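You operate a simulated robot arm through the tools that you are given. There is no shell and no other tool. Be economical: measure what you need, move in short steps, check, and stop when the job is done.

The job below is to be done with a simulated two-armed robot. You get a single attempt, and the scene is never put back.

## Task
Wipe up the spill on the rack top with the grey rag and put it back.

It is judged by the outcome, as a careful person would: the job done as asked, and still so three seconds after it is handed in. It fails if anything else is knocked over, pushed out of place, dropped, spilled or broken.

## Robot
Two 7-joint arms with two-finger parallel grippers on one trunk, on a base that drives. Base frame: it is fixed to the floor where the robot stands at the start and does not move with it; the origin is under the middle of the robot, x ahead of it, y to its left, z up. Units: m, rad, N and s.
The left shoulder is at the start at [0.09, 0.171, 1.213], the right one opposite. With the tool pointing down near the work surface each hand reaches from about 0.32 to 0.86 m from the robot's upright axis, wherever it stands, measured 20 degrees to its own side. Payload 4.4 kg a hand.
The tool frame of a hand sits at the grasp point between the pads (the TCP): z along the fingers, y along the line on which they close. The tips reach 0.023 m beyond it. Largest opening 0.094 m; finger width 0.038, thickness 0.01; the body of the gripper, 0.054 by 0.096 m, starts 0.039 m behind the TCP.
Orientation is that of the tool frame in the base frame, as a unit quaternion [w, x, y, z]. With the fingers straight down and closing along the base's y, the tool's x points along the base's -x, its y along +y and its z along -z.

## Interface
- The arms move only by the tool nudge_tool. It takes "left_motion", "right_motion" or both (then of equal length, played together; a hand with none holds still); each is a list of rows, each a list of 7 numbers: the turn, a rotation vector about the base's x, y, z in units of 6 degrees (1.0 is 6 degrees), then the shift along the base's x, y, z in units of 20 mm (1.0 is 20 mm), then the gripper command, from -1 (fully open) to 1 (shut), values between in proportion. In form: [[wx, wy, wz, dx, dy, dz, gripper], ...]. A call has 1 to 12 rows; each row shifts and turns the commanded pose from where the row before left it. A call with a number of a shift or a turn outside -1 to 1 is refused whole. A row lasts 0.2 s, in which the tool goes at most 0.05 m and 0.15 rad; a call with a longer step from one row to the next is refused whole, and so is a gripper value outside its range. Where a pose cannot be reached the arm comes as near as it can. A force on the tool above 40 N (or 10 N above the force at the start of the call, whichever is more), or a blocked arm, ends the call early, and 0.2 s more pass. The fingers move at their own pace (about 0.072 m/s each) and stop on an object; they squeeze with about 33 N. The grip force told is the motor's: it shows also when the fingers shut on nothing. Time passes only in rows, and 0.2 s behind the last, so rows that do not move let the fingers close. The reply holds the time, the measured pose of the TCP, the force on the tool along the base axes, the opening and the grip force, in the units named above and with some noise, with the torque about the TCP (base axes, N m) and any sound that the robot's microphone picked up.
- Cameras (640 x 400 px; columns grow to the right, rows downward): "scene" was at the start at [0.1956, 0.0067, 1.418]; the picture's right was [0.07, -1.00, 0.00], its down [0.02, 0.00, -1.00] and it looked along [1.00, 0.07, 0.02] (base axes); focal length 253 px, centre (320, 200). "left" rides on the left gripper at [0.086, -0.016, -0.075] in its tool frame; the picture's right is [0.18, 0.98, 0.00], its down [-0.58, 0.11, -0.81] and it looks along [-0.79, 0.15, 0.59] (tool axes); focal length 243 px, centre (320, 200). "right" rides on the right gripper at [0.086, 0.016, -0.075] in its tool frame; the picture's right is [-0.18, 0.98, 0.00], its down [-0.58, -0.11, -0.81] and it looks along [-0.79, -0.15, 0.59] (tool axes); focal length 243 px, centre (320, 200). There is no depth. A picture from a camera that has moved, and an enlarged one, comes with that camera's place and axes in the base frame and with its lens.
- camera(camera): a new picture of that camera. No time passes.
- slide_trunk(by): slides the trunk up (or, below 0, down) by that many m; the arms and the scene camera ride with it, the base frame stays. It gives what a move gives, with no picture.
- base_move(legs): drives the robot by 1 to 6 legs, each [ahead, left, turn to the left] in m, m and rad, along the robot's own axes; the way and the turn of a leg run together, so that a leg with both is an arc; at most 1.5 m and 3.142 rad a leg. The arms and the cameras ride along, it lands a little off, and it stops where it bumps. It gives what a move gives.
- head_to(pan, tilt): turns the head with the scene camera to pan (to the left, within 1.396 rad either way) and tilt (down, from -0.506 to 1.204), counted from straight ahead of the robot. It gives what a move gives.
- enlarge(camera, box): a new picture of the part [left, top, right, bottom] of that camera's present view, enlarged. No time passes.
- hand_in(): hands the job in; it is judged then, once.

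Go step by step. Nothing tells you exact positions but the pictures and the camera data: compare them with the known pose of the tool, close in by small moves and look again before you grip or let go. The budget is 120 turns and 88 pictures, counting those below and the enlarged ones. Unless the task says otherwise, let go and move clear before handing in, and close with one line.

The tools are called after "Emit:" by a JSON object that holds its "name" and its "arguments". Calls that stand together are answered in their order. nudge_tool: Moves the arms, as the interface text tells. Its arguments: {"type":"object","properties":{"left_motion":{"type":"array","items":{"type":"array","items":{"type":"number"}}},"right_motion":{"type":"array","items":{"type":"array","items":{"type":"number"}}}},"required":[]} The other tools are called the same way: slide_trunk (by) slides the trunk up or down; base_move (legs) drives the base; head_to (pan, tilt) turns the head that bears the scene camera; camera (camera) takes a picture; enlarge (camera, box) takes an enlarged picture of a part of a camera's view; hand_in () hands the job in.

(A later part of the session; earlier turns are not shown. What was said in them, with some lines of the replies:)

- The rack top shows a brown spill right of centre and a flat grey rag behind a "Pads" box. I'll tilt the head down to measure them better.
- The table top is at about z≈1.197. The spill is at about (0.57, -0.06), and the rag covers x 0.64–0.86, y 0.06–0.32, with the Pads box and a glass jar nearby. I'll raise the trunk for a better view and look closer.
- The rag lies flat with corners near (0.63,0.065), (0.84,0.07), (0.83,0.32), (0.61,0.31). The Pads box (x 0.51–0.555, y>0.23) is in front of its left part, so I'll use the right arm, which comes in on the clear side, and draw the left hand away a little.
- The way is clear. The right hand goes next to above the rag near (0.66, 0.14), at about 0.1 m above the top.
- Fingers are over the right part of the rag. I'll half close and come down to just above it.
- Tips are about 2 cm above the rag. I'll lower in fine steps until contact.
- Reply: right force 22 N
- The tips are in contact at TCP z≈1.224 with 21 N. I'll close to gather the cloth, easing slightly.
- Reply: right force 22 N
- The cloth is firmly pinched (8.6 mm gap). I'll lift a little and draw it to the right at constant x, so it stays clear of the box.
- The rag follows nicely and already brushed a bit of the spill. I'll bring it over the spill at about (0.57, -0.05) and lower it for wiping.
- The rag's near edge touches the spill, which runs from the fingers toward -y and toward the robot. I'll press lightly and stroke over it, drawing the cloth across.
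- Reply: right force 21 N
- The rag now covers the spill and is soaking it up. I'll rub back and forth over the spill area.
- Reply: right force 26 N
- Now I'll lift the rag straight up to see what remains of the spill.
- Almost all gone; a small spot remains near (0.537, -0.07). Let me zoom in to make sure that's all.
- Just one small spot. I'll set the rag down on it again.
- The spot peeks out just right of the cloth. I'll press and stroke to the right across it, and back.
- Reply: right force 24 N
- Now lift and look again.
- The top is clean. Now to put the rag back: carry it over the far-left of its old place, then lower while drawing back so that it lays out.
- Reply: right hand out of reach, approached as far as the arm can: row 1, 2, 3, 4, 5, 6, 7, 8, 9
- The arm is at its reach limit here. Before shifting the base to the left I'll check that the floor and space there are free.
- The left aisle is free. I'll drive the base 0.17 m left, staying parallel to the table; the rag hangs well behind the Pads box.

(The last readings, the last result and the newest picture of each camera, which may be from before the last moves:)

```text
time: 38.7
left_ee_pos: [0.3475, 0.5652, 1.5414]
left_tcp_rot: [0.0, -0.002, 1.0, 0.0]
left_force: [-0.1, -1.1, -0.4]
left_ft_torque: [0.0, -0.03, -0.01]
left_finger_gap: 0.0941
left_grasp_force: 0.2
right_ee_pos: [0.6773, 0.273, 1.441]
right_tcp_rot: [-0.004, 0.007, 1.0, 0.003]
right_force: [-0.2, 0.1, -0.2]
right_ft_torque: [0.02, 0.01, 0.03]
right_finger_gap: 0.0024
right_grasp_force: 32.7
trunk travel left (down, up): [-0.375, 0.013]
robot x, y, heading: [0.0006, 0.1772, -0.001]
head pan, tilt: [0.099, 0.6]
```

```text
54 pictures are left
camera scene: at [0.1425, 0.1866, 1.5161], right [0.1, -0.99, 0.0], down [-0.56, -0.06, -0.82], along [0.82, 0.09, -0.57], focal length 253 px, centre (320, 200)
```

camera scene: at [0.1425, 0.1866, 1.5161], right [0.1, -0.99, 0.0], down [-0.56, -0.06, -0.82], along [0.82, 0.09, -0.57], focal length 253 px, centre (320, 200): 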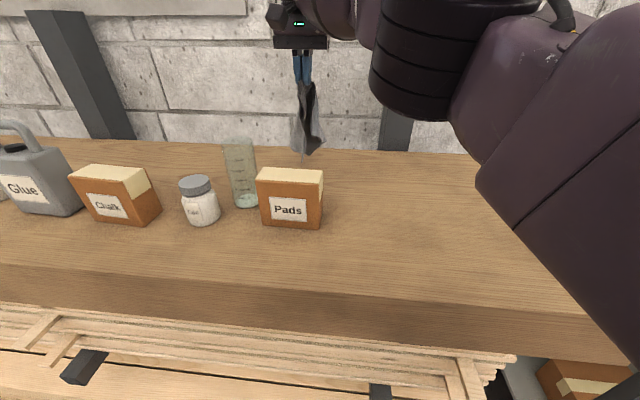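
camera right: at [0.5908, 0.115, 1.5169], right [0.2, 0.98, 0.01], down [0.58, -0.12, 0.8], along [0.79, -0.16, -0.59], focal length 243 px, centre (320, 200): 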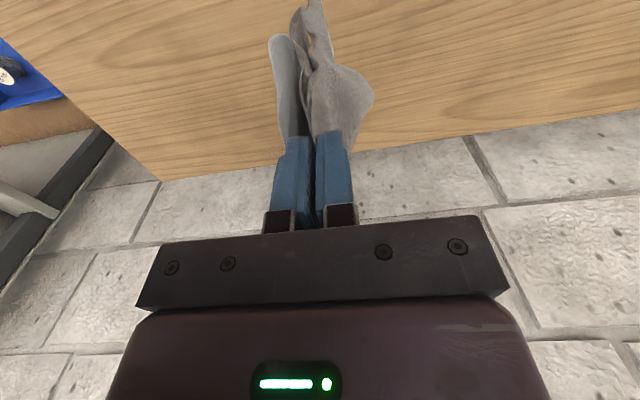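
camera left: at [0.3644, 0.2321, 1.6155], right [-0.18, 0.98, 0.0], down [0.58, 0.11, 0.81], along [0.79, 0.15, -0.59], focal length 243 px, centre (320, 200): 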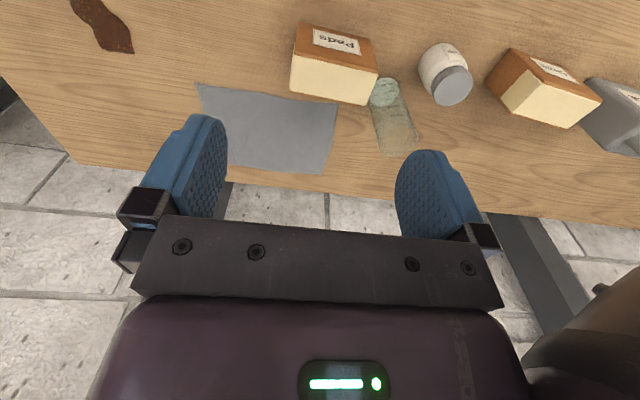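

The rag hangs clear behind the box. I'll tilt the fingers forward while extending to get the rag over the far-left of its place.

Emit:
{"name": "nudge_tool", "arguments": {"right_motion": [[0, -0.8, 0, 0.5, -0.2, 0, 1], [0, -0.8, 0, 0.8, -0.2, 0, 1], [0, -0.8, 0, 0.8, -0.2, 0, 1], [0, -0.8, 0, 0.8, -0.2, 0, 1], [0, -0.8, 0, 0.8, -0.2, 0, 1], [0, -0.8, 0, 0.8, -0.2, 0, 1], [0, 0, 0, 0.5, 0, 0, 1], [0, 0, 0, 0, 0, 0, 1]]}}

Emit:
{"name": "camera", "arguments": {"camera": "scene"}}

```text
time: 40.5
left_ee_pos: [0.3473, 0.5644, 1.5419]
left_tcp_rot: [0.0, -0.002, 1.0, 0.0]
left_force: [-0.2, 0.1, -0.1]
left_ft_torque: [0.0, 0.0, 0.01]
left_finger_gap: 0.094
left_grasp_force: 0.0
right_ee_pos: [0.7773, 0.2425, 1.4424]
right_tcp_rot: [0.246, 0.011, 0.969, 0.008]
right_force: [0.7, 1.0, 0.6]
right_ft_torque: [0.0, 0.03, 0.0]
right_finger_gap: 0.0021
right_grasp_force: 33.4
right hand out of reach, approached as far as the arm can: row 1, 7
trunk travel left (down, up): [-0.375, 0.013]
robot x, y, heading: [0.0003, 0.1775, 0.005]
head pan, tilt: [0.099, 0.6]
```

```text
53 pictures are left
camera scene: at [0.1426, 0.1861, 1.5161], right [0.1, -0.99, 0.0], down [-0.56, -0.06, -0.83], along [0.82, 0.08, -0.56], focal length 253 px, centre (320, 200)
```

scene: 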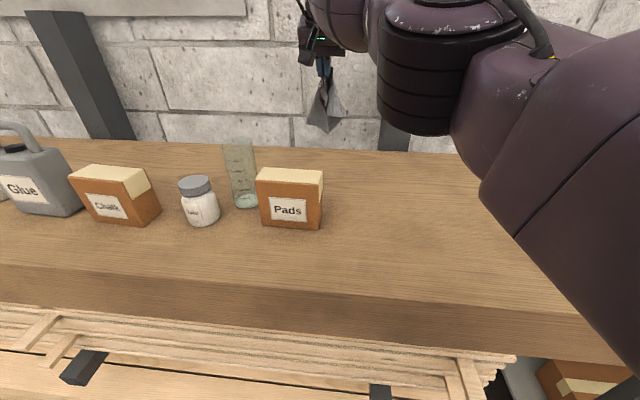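

Now lower it, drawing back toward the original grip point and straightening up.

Emit:
{"name": "nudge_tool", "arguments": {"right_motion": [[0, 0, 0, 0, 0, -1, 1], [0, 0, 0, 0, 0, -1, 1], [0, 0.5, 0, -0.5, -0.5, -0.9, 1], [0, 0.5, 0, -0.6, -0.55, -0.9, 1], [0, 0.5, 0, -0.6, -0.55, -0.9, 1], [0, 0.5, 0, -0.6, -0.55, -0.9, 1], [0, 0.5, 0, -0.6, -0.55, -0.9, 1], [0, 0.5, 0, -0.6, -0.55, -0.9, 1], [0, 0.5, 0, -0.6, -0.55, -0.9, 1], [0, 0.5, 0, -0.6, -0.55, -0.9, 1]]}}

Emit:
{"name": "camera", "arguments": {"camera": "scene"}}

Emit:
{"name": "camera", "arguments": {"camera": "right"}}

```text
time: 42.7
left_ee_pos: [0.348, 0.5639, 1.542]
left_tcp_rot: [-0.001, -0.002, 1.0, 0.001]
left_force: [0.6, 0.0, 0.4]
left_ft_torque: [-0.04, -0.01, -0.01]
left_finger_gap: 0.094
left_grasp_force: 0.1
right_ee_pos: [0.7567, 0.1995, 1.2665]
right_tcp_rot: [0.038, 0.005, 0.999, 0.003]
right_force: [-0.3, -0.3, -0.5]
right_ft_torque: [0.02, -0.01, 0.02]
right_finger_gap: 0.0024
right_grasp_force: 32.9
right hand out of reach, approached as far as the arm can: row 1, 2, 3, 4, 5, 6, 7, 8, 9, 10
trunk travel left (down, up): [-0.375, 0.013]
robot x, y, heading: [0.0042, 0.1792, 0.005]
head pan, tilt: [0.099, 0.6]
```

```text
52 pictures are left
camera scene: at [0.1429, 0.1861, 1.5161], right [0.1, -0.99, 0.0], down [-0.56, -0.06, -0.82], along [0.82, 0.08, -0.57], focal length 253 px, centre (320, 200)
```

scene: 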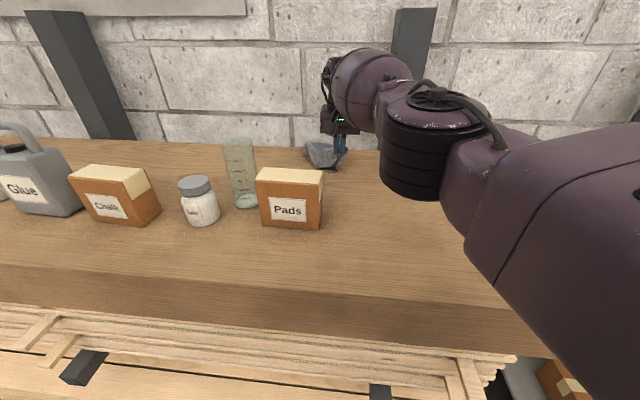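

```text
51 pictures are left
camera right: at [0.6652, 0.2169, 1.3341], right [0.19, 0.98, 0.02], down [0.52, -0.12, 0.85], along [0.83, -0.15, -0.53], focal length 243 px, centre (320, 200)
```

right: 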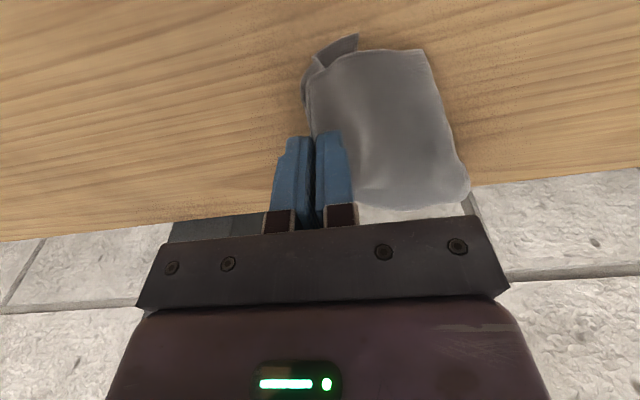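

The rag's tail is on the far part of its place. I'll pull back toward (0.66, 0.14), low, to stretch it out.

Emit:
{"name": "nudge_tool", "arguments": {"right_motion": [[0, 0.3, 0, -0.6, -0.3, -0.3, 1], [0, 0.3, 0, -0.6, -0.4, -0.3, 1], [0, 0.1, 0, -0.6, -0.4, -0.2, 1], [0, 0, 0, -0.6, -0.4, -0.2, 1], [0, 0, 0, -0.6, -0.4, -0.2, 1], [0, 0, 0, -0.6, -0.3, -0.2, 1], [0, 0, 0, 0, 0, 0, 1]]}}

Emit:
{"name": "camera", "arguments": {"camera": "right"}}

Emit:
{"name": "enlarge", "arguments": {"camera": "scene", "box": [220, 90, 460, 240]}}

```text
time: 44.3
left_ee_pos: [0.3482, 0.5646, 1.5415]
left_tcp_rot: [0.0, -0.002, 1.0, 0.0]
left_force: [0.8, -0.1, 0.1]
left_ft_torque: [0.03, -0.02, 0.02]
left_finger_gap: 0.0942
left_grasp_force: 0.1
right_ee_pos: [0.7536, 0.178, 1.2407]
right_tcp_rot: [0.002, 0.005, 1.0, 0.003]
right_force: [0.1, 0.1, 0.5]
right_ft_torque: [0.0, -0.05, 0.02]
right_finger_gap: 0.0026
right_grasp_force: 33.1
right hand out of reach, approached as far as the arm can: row 1, 2, 3, 4, 5, 6
trunk travel left (down, up): [-0.375, 0.013]
robot x, y, heading: [-0.002, 0.1786, 0.003]
head pan, tilt: [0.099, 0.6]
```

```text
50 pictures are left
camera right: at [0.6668, 0.1964, 1.3155], right [0.19, 0.98, 0.01], down [0.58, -0.12, 0.81], along [0.79, -0.15, -0.59], focal length 243 px, centre (320, 200)
```

right: 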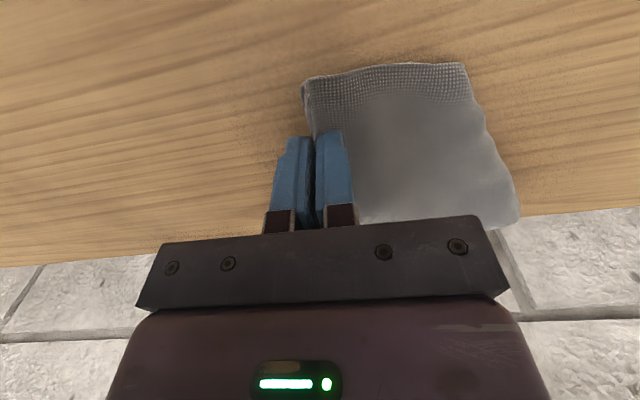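

```text
2.67 times, centred on (340, 165) of scene
camera zoom: at [0.1425, 0.1866, 1.5161], right [0.1, -0.99, 0.0], down [-0.56, -0.06, -0.83], along [0.82, 0.08, -0.56], focal length 675 px, centre (267, 293)
```

zoom: 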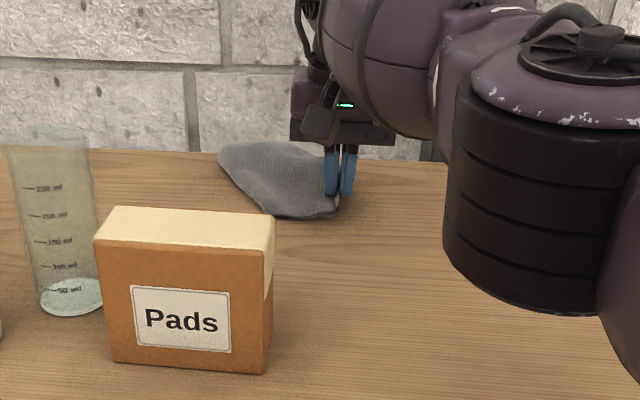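

The rag is laid but too far back. I'll keep pulling toward the robot.

Emit:
{"name": "nudge_tool", "arguments": {"right_motion": [[0, 0, 0, -0.8, -0.2, -0.1, 1], [0, 0, 0, -0.8, -0.2, 0, 1], [0, 0, 0, -0.8, -0.2, 0, 1], [0, 0, 0, -0.8, -0.2, 0, 1], [0, 0, 0, -0.6, -0.2, 0, 1], [0, 0, 0, 0, 0, 0, 1]]}}

Emit:
{"name": "camera", "arguments": {"camera": "right"}}

Emit:
{"name": "enlarge", "arguments": {"camera": "scene", "box": [220, 90, 460, 240]}}

```text
time: 45.7
left_ee_pos: [0.3474, 0.5643, 1.5419]
left_tcp_rot: [0.0, -0.002, 1.0, 0.0]
left_force: [0.3, 0.5, 0.4]
left_ft_torque: [0.01, -0.05, 0.04]
left_finger_gap: 0.0939
left_grasp_force: 0.1
right_ee_pos: [0.7533, 0.1794, 1.2413]
right_tcp_rot: [0.002, 0.005, 1.0, 0.003]
right_force: [0.4, -0.5, 0.6]
right_ft_torque: [0.01, -0.02, 0.02]
right_finger_gap: 0.0021
right_grasp_force: 33.2
right hand out of reach, approached as far as the arm can: row 1, 2, 3, 4, 5
trunk travel left (down, up): [-0.375, 0.013]
robot x, y, heading: [-0.0037, 0.1759, 0.002]
head pan, tilt: [0.099, 0.6]
```

```text
48 pictures are left
camera right: at [0.6664, 0.1977, 1.3151], right [0.19, 0.98, 0.01], down [0.58, -0.12, 0.81], along [0.79, -0.15, -0.59], focal length 243 px, centre (320, 200)
```

right: 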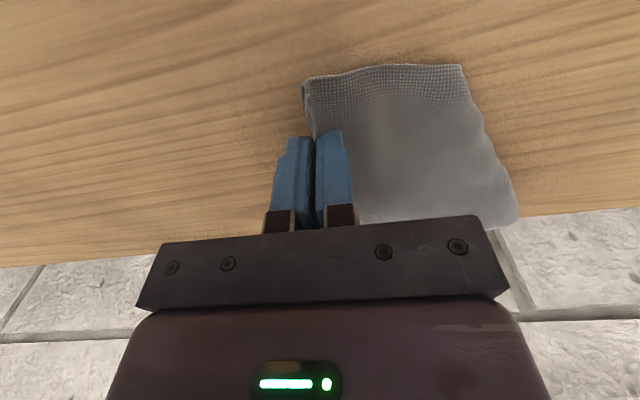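

```text
2.67 times, centred on (340, 165) of scene
camera zoom: at [0.1426, 0.1865, 1.5161], right [0.1, -0.99, 0.0], down [-0.56, -0.06, -0.83], along [0.82, 0.08, -0.56], focal length 675 px, centre (267, 293)
```

zoom: 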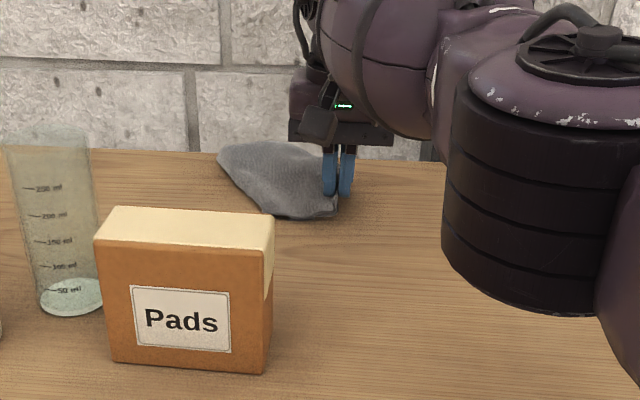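

The arm did not follow — its joint solution seems stuck here. I'll try a small lift with a sideways shift to free it.

Emit:
{"name": "nudge_tool", "arguments": {"right_motion": [[0, 0, 0, 0, -0.3, 0.5, 1], [0, 0, 0, 0, -0.3, 0.5, 1], [0, 0, 0, 0, 0, 0, 1]]}}

```text
time: 46.5
left_ee_pos: [0.3476, 0.5642, 1.5414]
left_tcp_rot: [0.0, -0.003, 1.0, -0.001]
left_force: [-0.1, 0.3, 0.4]
left_ft_torque: [-0.01, 0.03, 0.01]
left_finger_gap: 0.094
left_grasp_force: 0.1
right_ee_pos: [0.7574, 0.1669, 1.2608]
right_tcp_rot: [0.002, 0.006, 1.0, 0.002]
right_force: [0.0, 0.1, -0.6]
right_ft_torque: [0.03, 0.01, 0.03]
right_finger_gap: 0.0024
right_grasp_force: 33.3
right hand out of reach, approached as far as the arm can: row 2
trunk travel left (down, up): [-0.375, 0.013]
robot x, y, heading: [-0.0018, 0.1774, 0.004]
head pan, tilt: [0.099, 0.6]
```

It follows upward moves. I'll go up some and then test pulling back.

Emit:
{"name": "nudge_tool", "arguments": {"right_motion": [[0, 0, 0, 0, -0.3, 0.6, 1], [0, 0, 0, -0.3, -0.3, 0.4, 1], [0, 0, 0, -0.4, -0.3, 0, 1], [0, 0, 0, -0.4, -0.3, 0, 1]]}}

Emit:
{"name": "camera", "arguments": {"camera": "scene"}}

```text
time: 47.5
left_ee_pos: [0.3474, 0.5646, 1.5415]
left_tcp_rot: [0.001, -0.002, 1.0, 0.0]
left_force: [-0.2, -0.7, -0.2]
left_ft_torque: [0.02, 0.03, 0.0]
left_finger_gap: 0.0941
left_grasp_force: 0.0
right_ee_pos: [0.7603, 0.1518, 1.2827]
right_tcp_rot: [0.002, 0.005, 1.0, 0.002]
right_force: [0.4, -0.6, 0.2]
right_ft_torque: [0.0, -0.02, 0.0]
right_finger_gap: 0.0022
right_grasp_force: 33.2
right hand out of reach, approached as far as the arm can: row 2, 3, 4
trunk travel left (down, up): [-0.375, 0.013]
robot x, y, heading: [-0.0026, 0.1746, 0.001]
head pan, tilt: [0.099, 0.6]
```

```text
46 pictures are left
camera scene: at [0.1425, 0.1864, 1.5161], right [0.1, -0.99, 0.0], down [-0.56, -0.06, -0.83], along [0.82, 0.08, -0.56], focal length 253 px, centre (320, 200)
```

scene: 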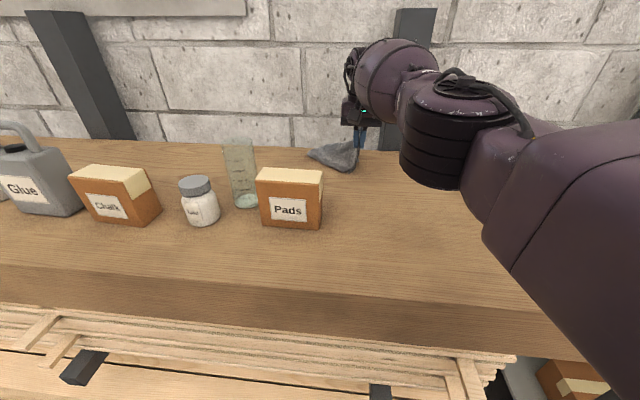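

Pulling back with the arm is at a joint limit, but the base can do it: I'll lower the hand again and back the robot off by about 9 cm, dragging the rag into place.

Emit:
{"name": "nudge_tool", "arguments": {"right_motion": [[0, 0, 0, 0, 0, -0.6, 1], [0, 0, 0, 0, 0, -0.6, 1], [0, 0, 0, 0, 0, -0.5, 1], [0, 0, 0, 0, 0, 0, 1]]}}

Emit:
{"name": "base_move", "arguments": {"legs": [[-0.09, 0, 0]]}}

Emit:
{"name": "camera", "arguments": {"camera": "scene"}}

Emit:
{"name": "camera", "arguments": {"camera": "right"}}

```text
time: 48.5
left_ee_pos: [0.3476, 0.5659, 1.5407]
left_tcp_rot: [0.0, -0.002, 1.0, 0.0]
left_force: [0.3, -0.5, -0.2]
left_ft_torque: [0.02, 0.04, 0.03]
left_finger_gap: 0.094
left_grasp_force: 0.1
right_ee_pos: [0.7621, 0.1519, 1.2485]
right_tcp_rot: [0.002, 0.005, 1.0, 0.002]
right_force: [-0.4, -0.3, 0.2]
right_ft_torque: [0.02, 0.05, 0.01]
right_finger_gap: 0.0023
right_grasp_force: 33.0
trunk travel left (down, up): [-0.375, 0.013]
robot x, y, heading: [-0.0001, 0.1765, 0.002]
head pan, tilt: [0.099, 0.6]
```

```text
time: 49.6
left_ee_pos: [0.2561, 0.5634, 1.5405]
left_tcp_rot: [0.0, -0.001, 1.0, 0.0]
left_force: [0.0, -0.5, 1.3]
left_ft_torque: [0.01, 0.04, 0.02]
left_finger_gap: 0.0941
left_grasp_force: 0.1
right_ee_pos: [0.67, 0.1514, 1.2499]
right_tcp_rot: [0.002, 0.006, 1.0, 0.003]
right_force: [-0.1, 0.5, 0.1]
right_ft_torque: [0.05, 0.0, -0.01]
right_finger_gap: 0.0023
right_grasp_force: 33.1
trunk travel left (down, up): [-0.375, 0.013]
robot x, y, heading: [-0.092, 0.1771, 0.005]
head pan, tilt: [0.099, 0.6]
```

```text
45 pictures are left
camera scene: at [0.0503, 0.1861, 1.5162], right [0.1, -0.99, 0.0], down [-0.56, -0.06, -0.83], along [0.82, 0.08, -0.56], focal length 253 px, centre (320, 200)
```

scene: 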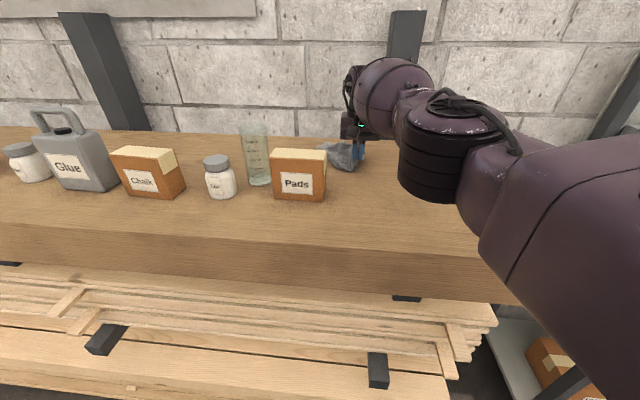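

```text
44 pictures are left
camera right: at [0.5831, 0.1691, 1.323], right [0.2, 0.98, 0.01], down [0.58, -0.12, 0.81], along [0.79, -0.15, -0.59], focal length 243 px, centre (320, 200)
```

right: 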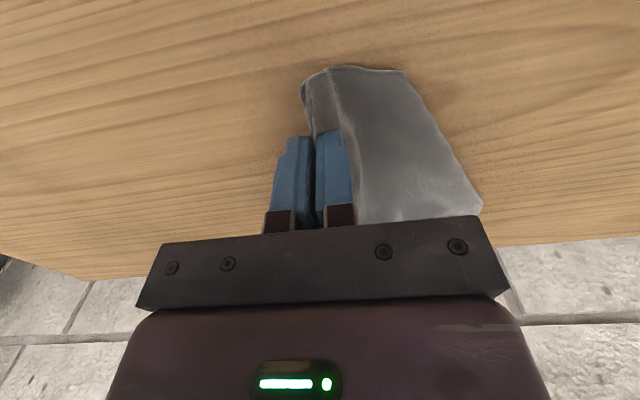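

The hand is at (0.67, 0.15), nearly the original grip point, with the rag trailing behind it. I'll lower to the top, release, and lift away.

Emit:
{"name": "nudge_tool", "arguments": {"right_motion": [[0, 0, 0, 0, -0.3, -0.5, 1], [0, 0, 0, 0, -0.2, -0.4, 1], [0, 0, 0, 0, 0, 0, 0.4], [0, 0, 0, 0, 0, 0, 0], [0, 0, 0, 0, 0, 0, -0.2], [0, 0, 0, 0, 0, 0.6, -0.2], [0, 0, 0, 0, 0, 1, -0.2], [0, 0, 0, 0, 0, 1, -0.2], [0, 0, 0, 0, 0, 1, -0.2], [0, 0, 0, 0, 0, 1, -0.2], [0, 0, 0, 0, 0, 1, -0.2]]}}

Emit:
{"name": "camera", "arguments": {"camera": "right"}}

Emit:
{"name": "enlarge", "arguments": {"camera": "scene", "box": [220, 90, 460, 240]}}

```text
time: 52.0
left_ee_pos: [0.2559, 0.5655, 1.5419]
left_tcp_rot: [0.0, -0.001, 1.0, -0.001]
left_force: [-1.1, 0.8, -0.1]
left_ft_torque: [-0.01, 0.03, -0.01]
left_finger_gap: 0.0937
left_grasp_force: 0.2
right_ee_pos: [0.6659, 0.1421, 1.3429]
right_tcp_rot: [0.001, 0.006, 1.0, 0.003]
right_force: [0.4, -0.5, 1.5]
right_ft_torque: [0.03, -0.04, -0.03]
right_finger_gap: 0.0563
right_grasp_force: 0.1
right hand out of reach, approached as far as the arm can: row 10
trunk travel left (down, up): [-0.375, 0.013]
robot x, y, heading: [-0.0917, 0.1808, 0.005]
head pan, tilt: [0.099, 0.6]
```

```text
43 pictures are left
camera right: at [0.5785, 0.1605, 1.4163], right [0.19, 0.98, 0.01], down [0.58, -0.12, 0.81], along [0.79, -0.15, -0.59], focal length 243 px, centre (320, 200)
```

right: 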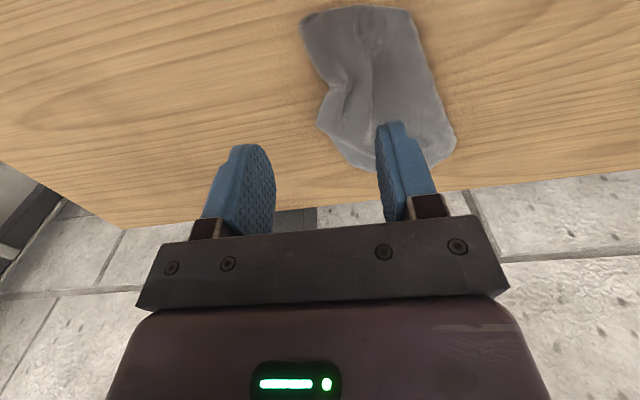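

```text
2.67 times, centred on (340, 165) of scene
camera zoom: at [0.0502, 0.1872, 1.5162], right [0.1, -0.99, 0.0], down [-0.56, -0.06, -0.83], along [0.82, 0.08, -0.56], focal length 675 px, centre (267, 293)
```

zoom: 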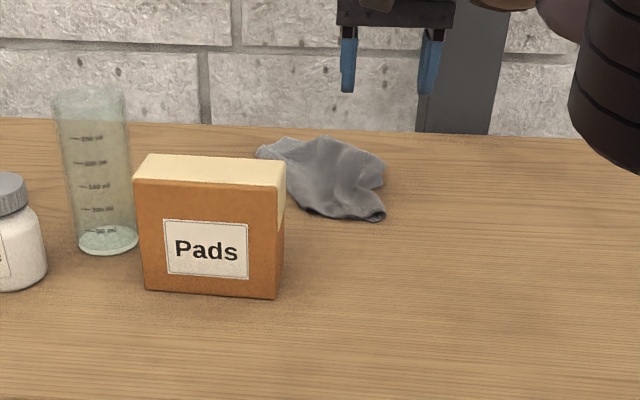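

The rag is back in its old place (centre about (0.70, 0.19)), and nothing else was disturbed. I'll move the arm clear by driving back to the right and do a final check.

Emit:
{"name": "base_move", "arguments": {"legs": [[0, -0.17, 0]]}}

Emit:
{"name": "nudge_tool", "arguments": {"right_motion": [[0, 0, 0, 0, -0.8, 0.5, -0.2], [0, 0, 0, 0, -0.8, 0.5, -0.2], [0, 0, 0, 0, -0.8, 0.5, -0.2], [0, 0, 0, 0, -0.8, 0.5, -0.2], [0, 0, 0, 0, -0.8, 0.5, -0.2], [0, 0, 0, 0, -0.8, 0.5, -0.2]]}}

Emit:
{"name": "camera", "arguments": {"camera": "scene"}}

Emit:
{"name": "camera", "arguments": {"camera": "right"}}

```text
time: 54.1
left_ee_pos: [0.2578, 0.3955, 1.5423]
left_tcp_rot: [0.0, 0.001, 1.0, 0.001]
left_force: [0.1, -0.5, 0.3]
left_ft_torque: [0.0, -0.04, -0.01]
left_finger_gap: 0.0941
left_grasp_force: 0.2
right_ee_pos: [0.6653, -0.0312, 1.3415]
right_tcp_rot: [0.002, 0.009, 1.0, 0.003]
right_force: [0.6, 0.8, 0.7]
right_ft_torque: [-0.02, 0.02, 0.0]
right_finger_gap: 0.0564
right_grasp_force: 0.1
trunk travel left (down, up): [-0.375, 0.013]
robot x, y, heading: [-0.0902, 0.009, -0.008]
head pan, tilt: [0.099, 0.6]
```

```text
time: 55.5
left_ee_pos: [0.2578, 0.3931, 1.5419]
left_tcp_rot: [-0.001, 0.001, 1.0, 0.0]
left_force: [-0.6, -0.4, 0.2]
left_ft_torque: [-0.01, 0.03, 0.01]
left_finger_gap: 0.0941
left_grasp_force: 0.1
right_ee_pos: [0.6647, -0.1245, 1.4026]
right_tcp_rot: [0.002, 0.008, 1.0, 0.002]
right_force: [0.7, 0.1, -0.2]
right_ft_torque: [0.02, 0.0, 0.01]
right_finger_gap: 0.0563
right_grasp_force: 0.0
trunk travel left (down, up): [-0.375, 0.013]
robot x, y, heading: [-0.0892, 0.0091, -0.007]
head pan, tilt: [0.099, 0.6]
```

```text
41 pictures are left
camera scene: at [0.0506, 0.0169, 1.5162], right [0.1, -1.0, 0.0], down [-0.56, -0.05, -0.83], along [0.82, 0.08, -0.56], focal length 253 px, centre (320, 200)
```

scene: 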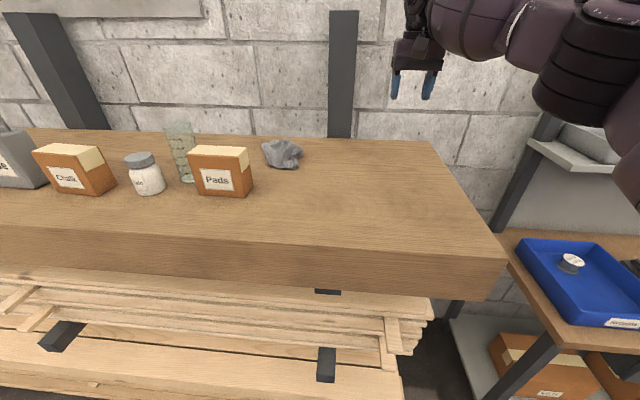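

```text
40 pictures are left
camera right: at [0.5779, -0.1058, 1.4758], right [0.2, 0.98, 0.01], down [0.58, -0.12, 0.81], along [0.79, -0.16, -0.59], focal length 243 px, centre (320, 200)
```

right: 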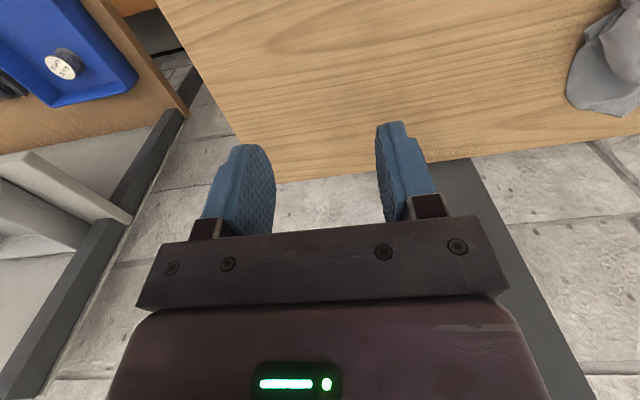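

The rack top shows clean wood, the rag is back in its old spot, every other item looks undisturbed, and the hand is clear.

Emit:
{"name": "hand_in", "arguments": {}}

```text
The job is handed in.
```

The spill is wiped up and the rag is back in its old place on the rack top. It is folded and crumpled rather than spread flat as it was at the start, and I handed the job in that way.
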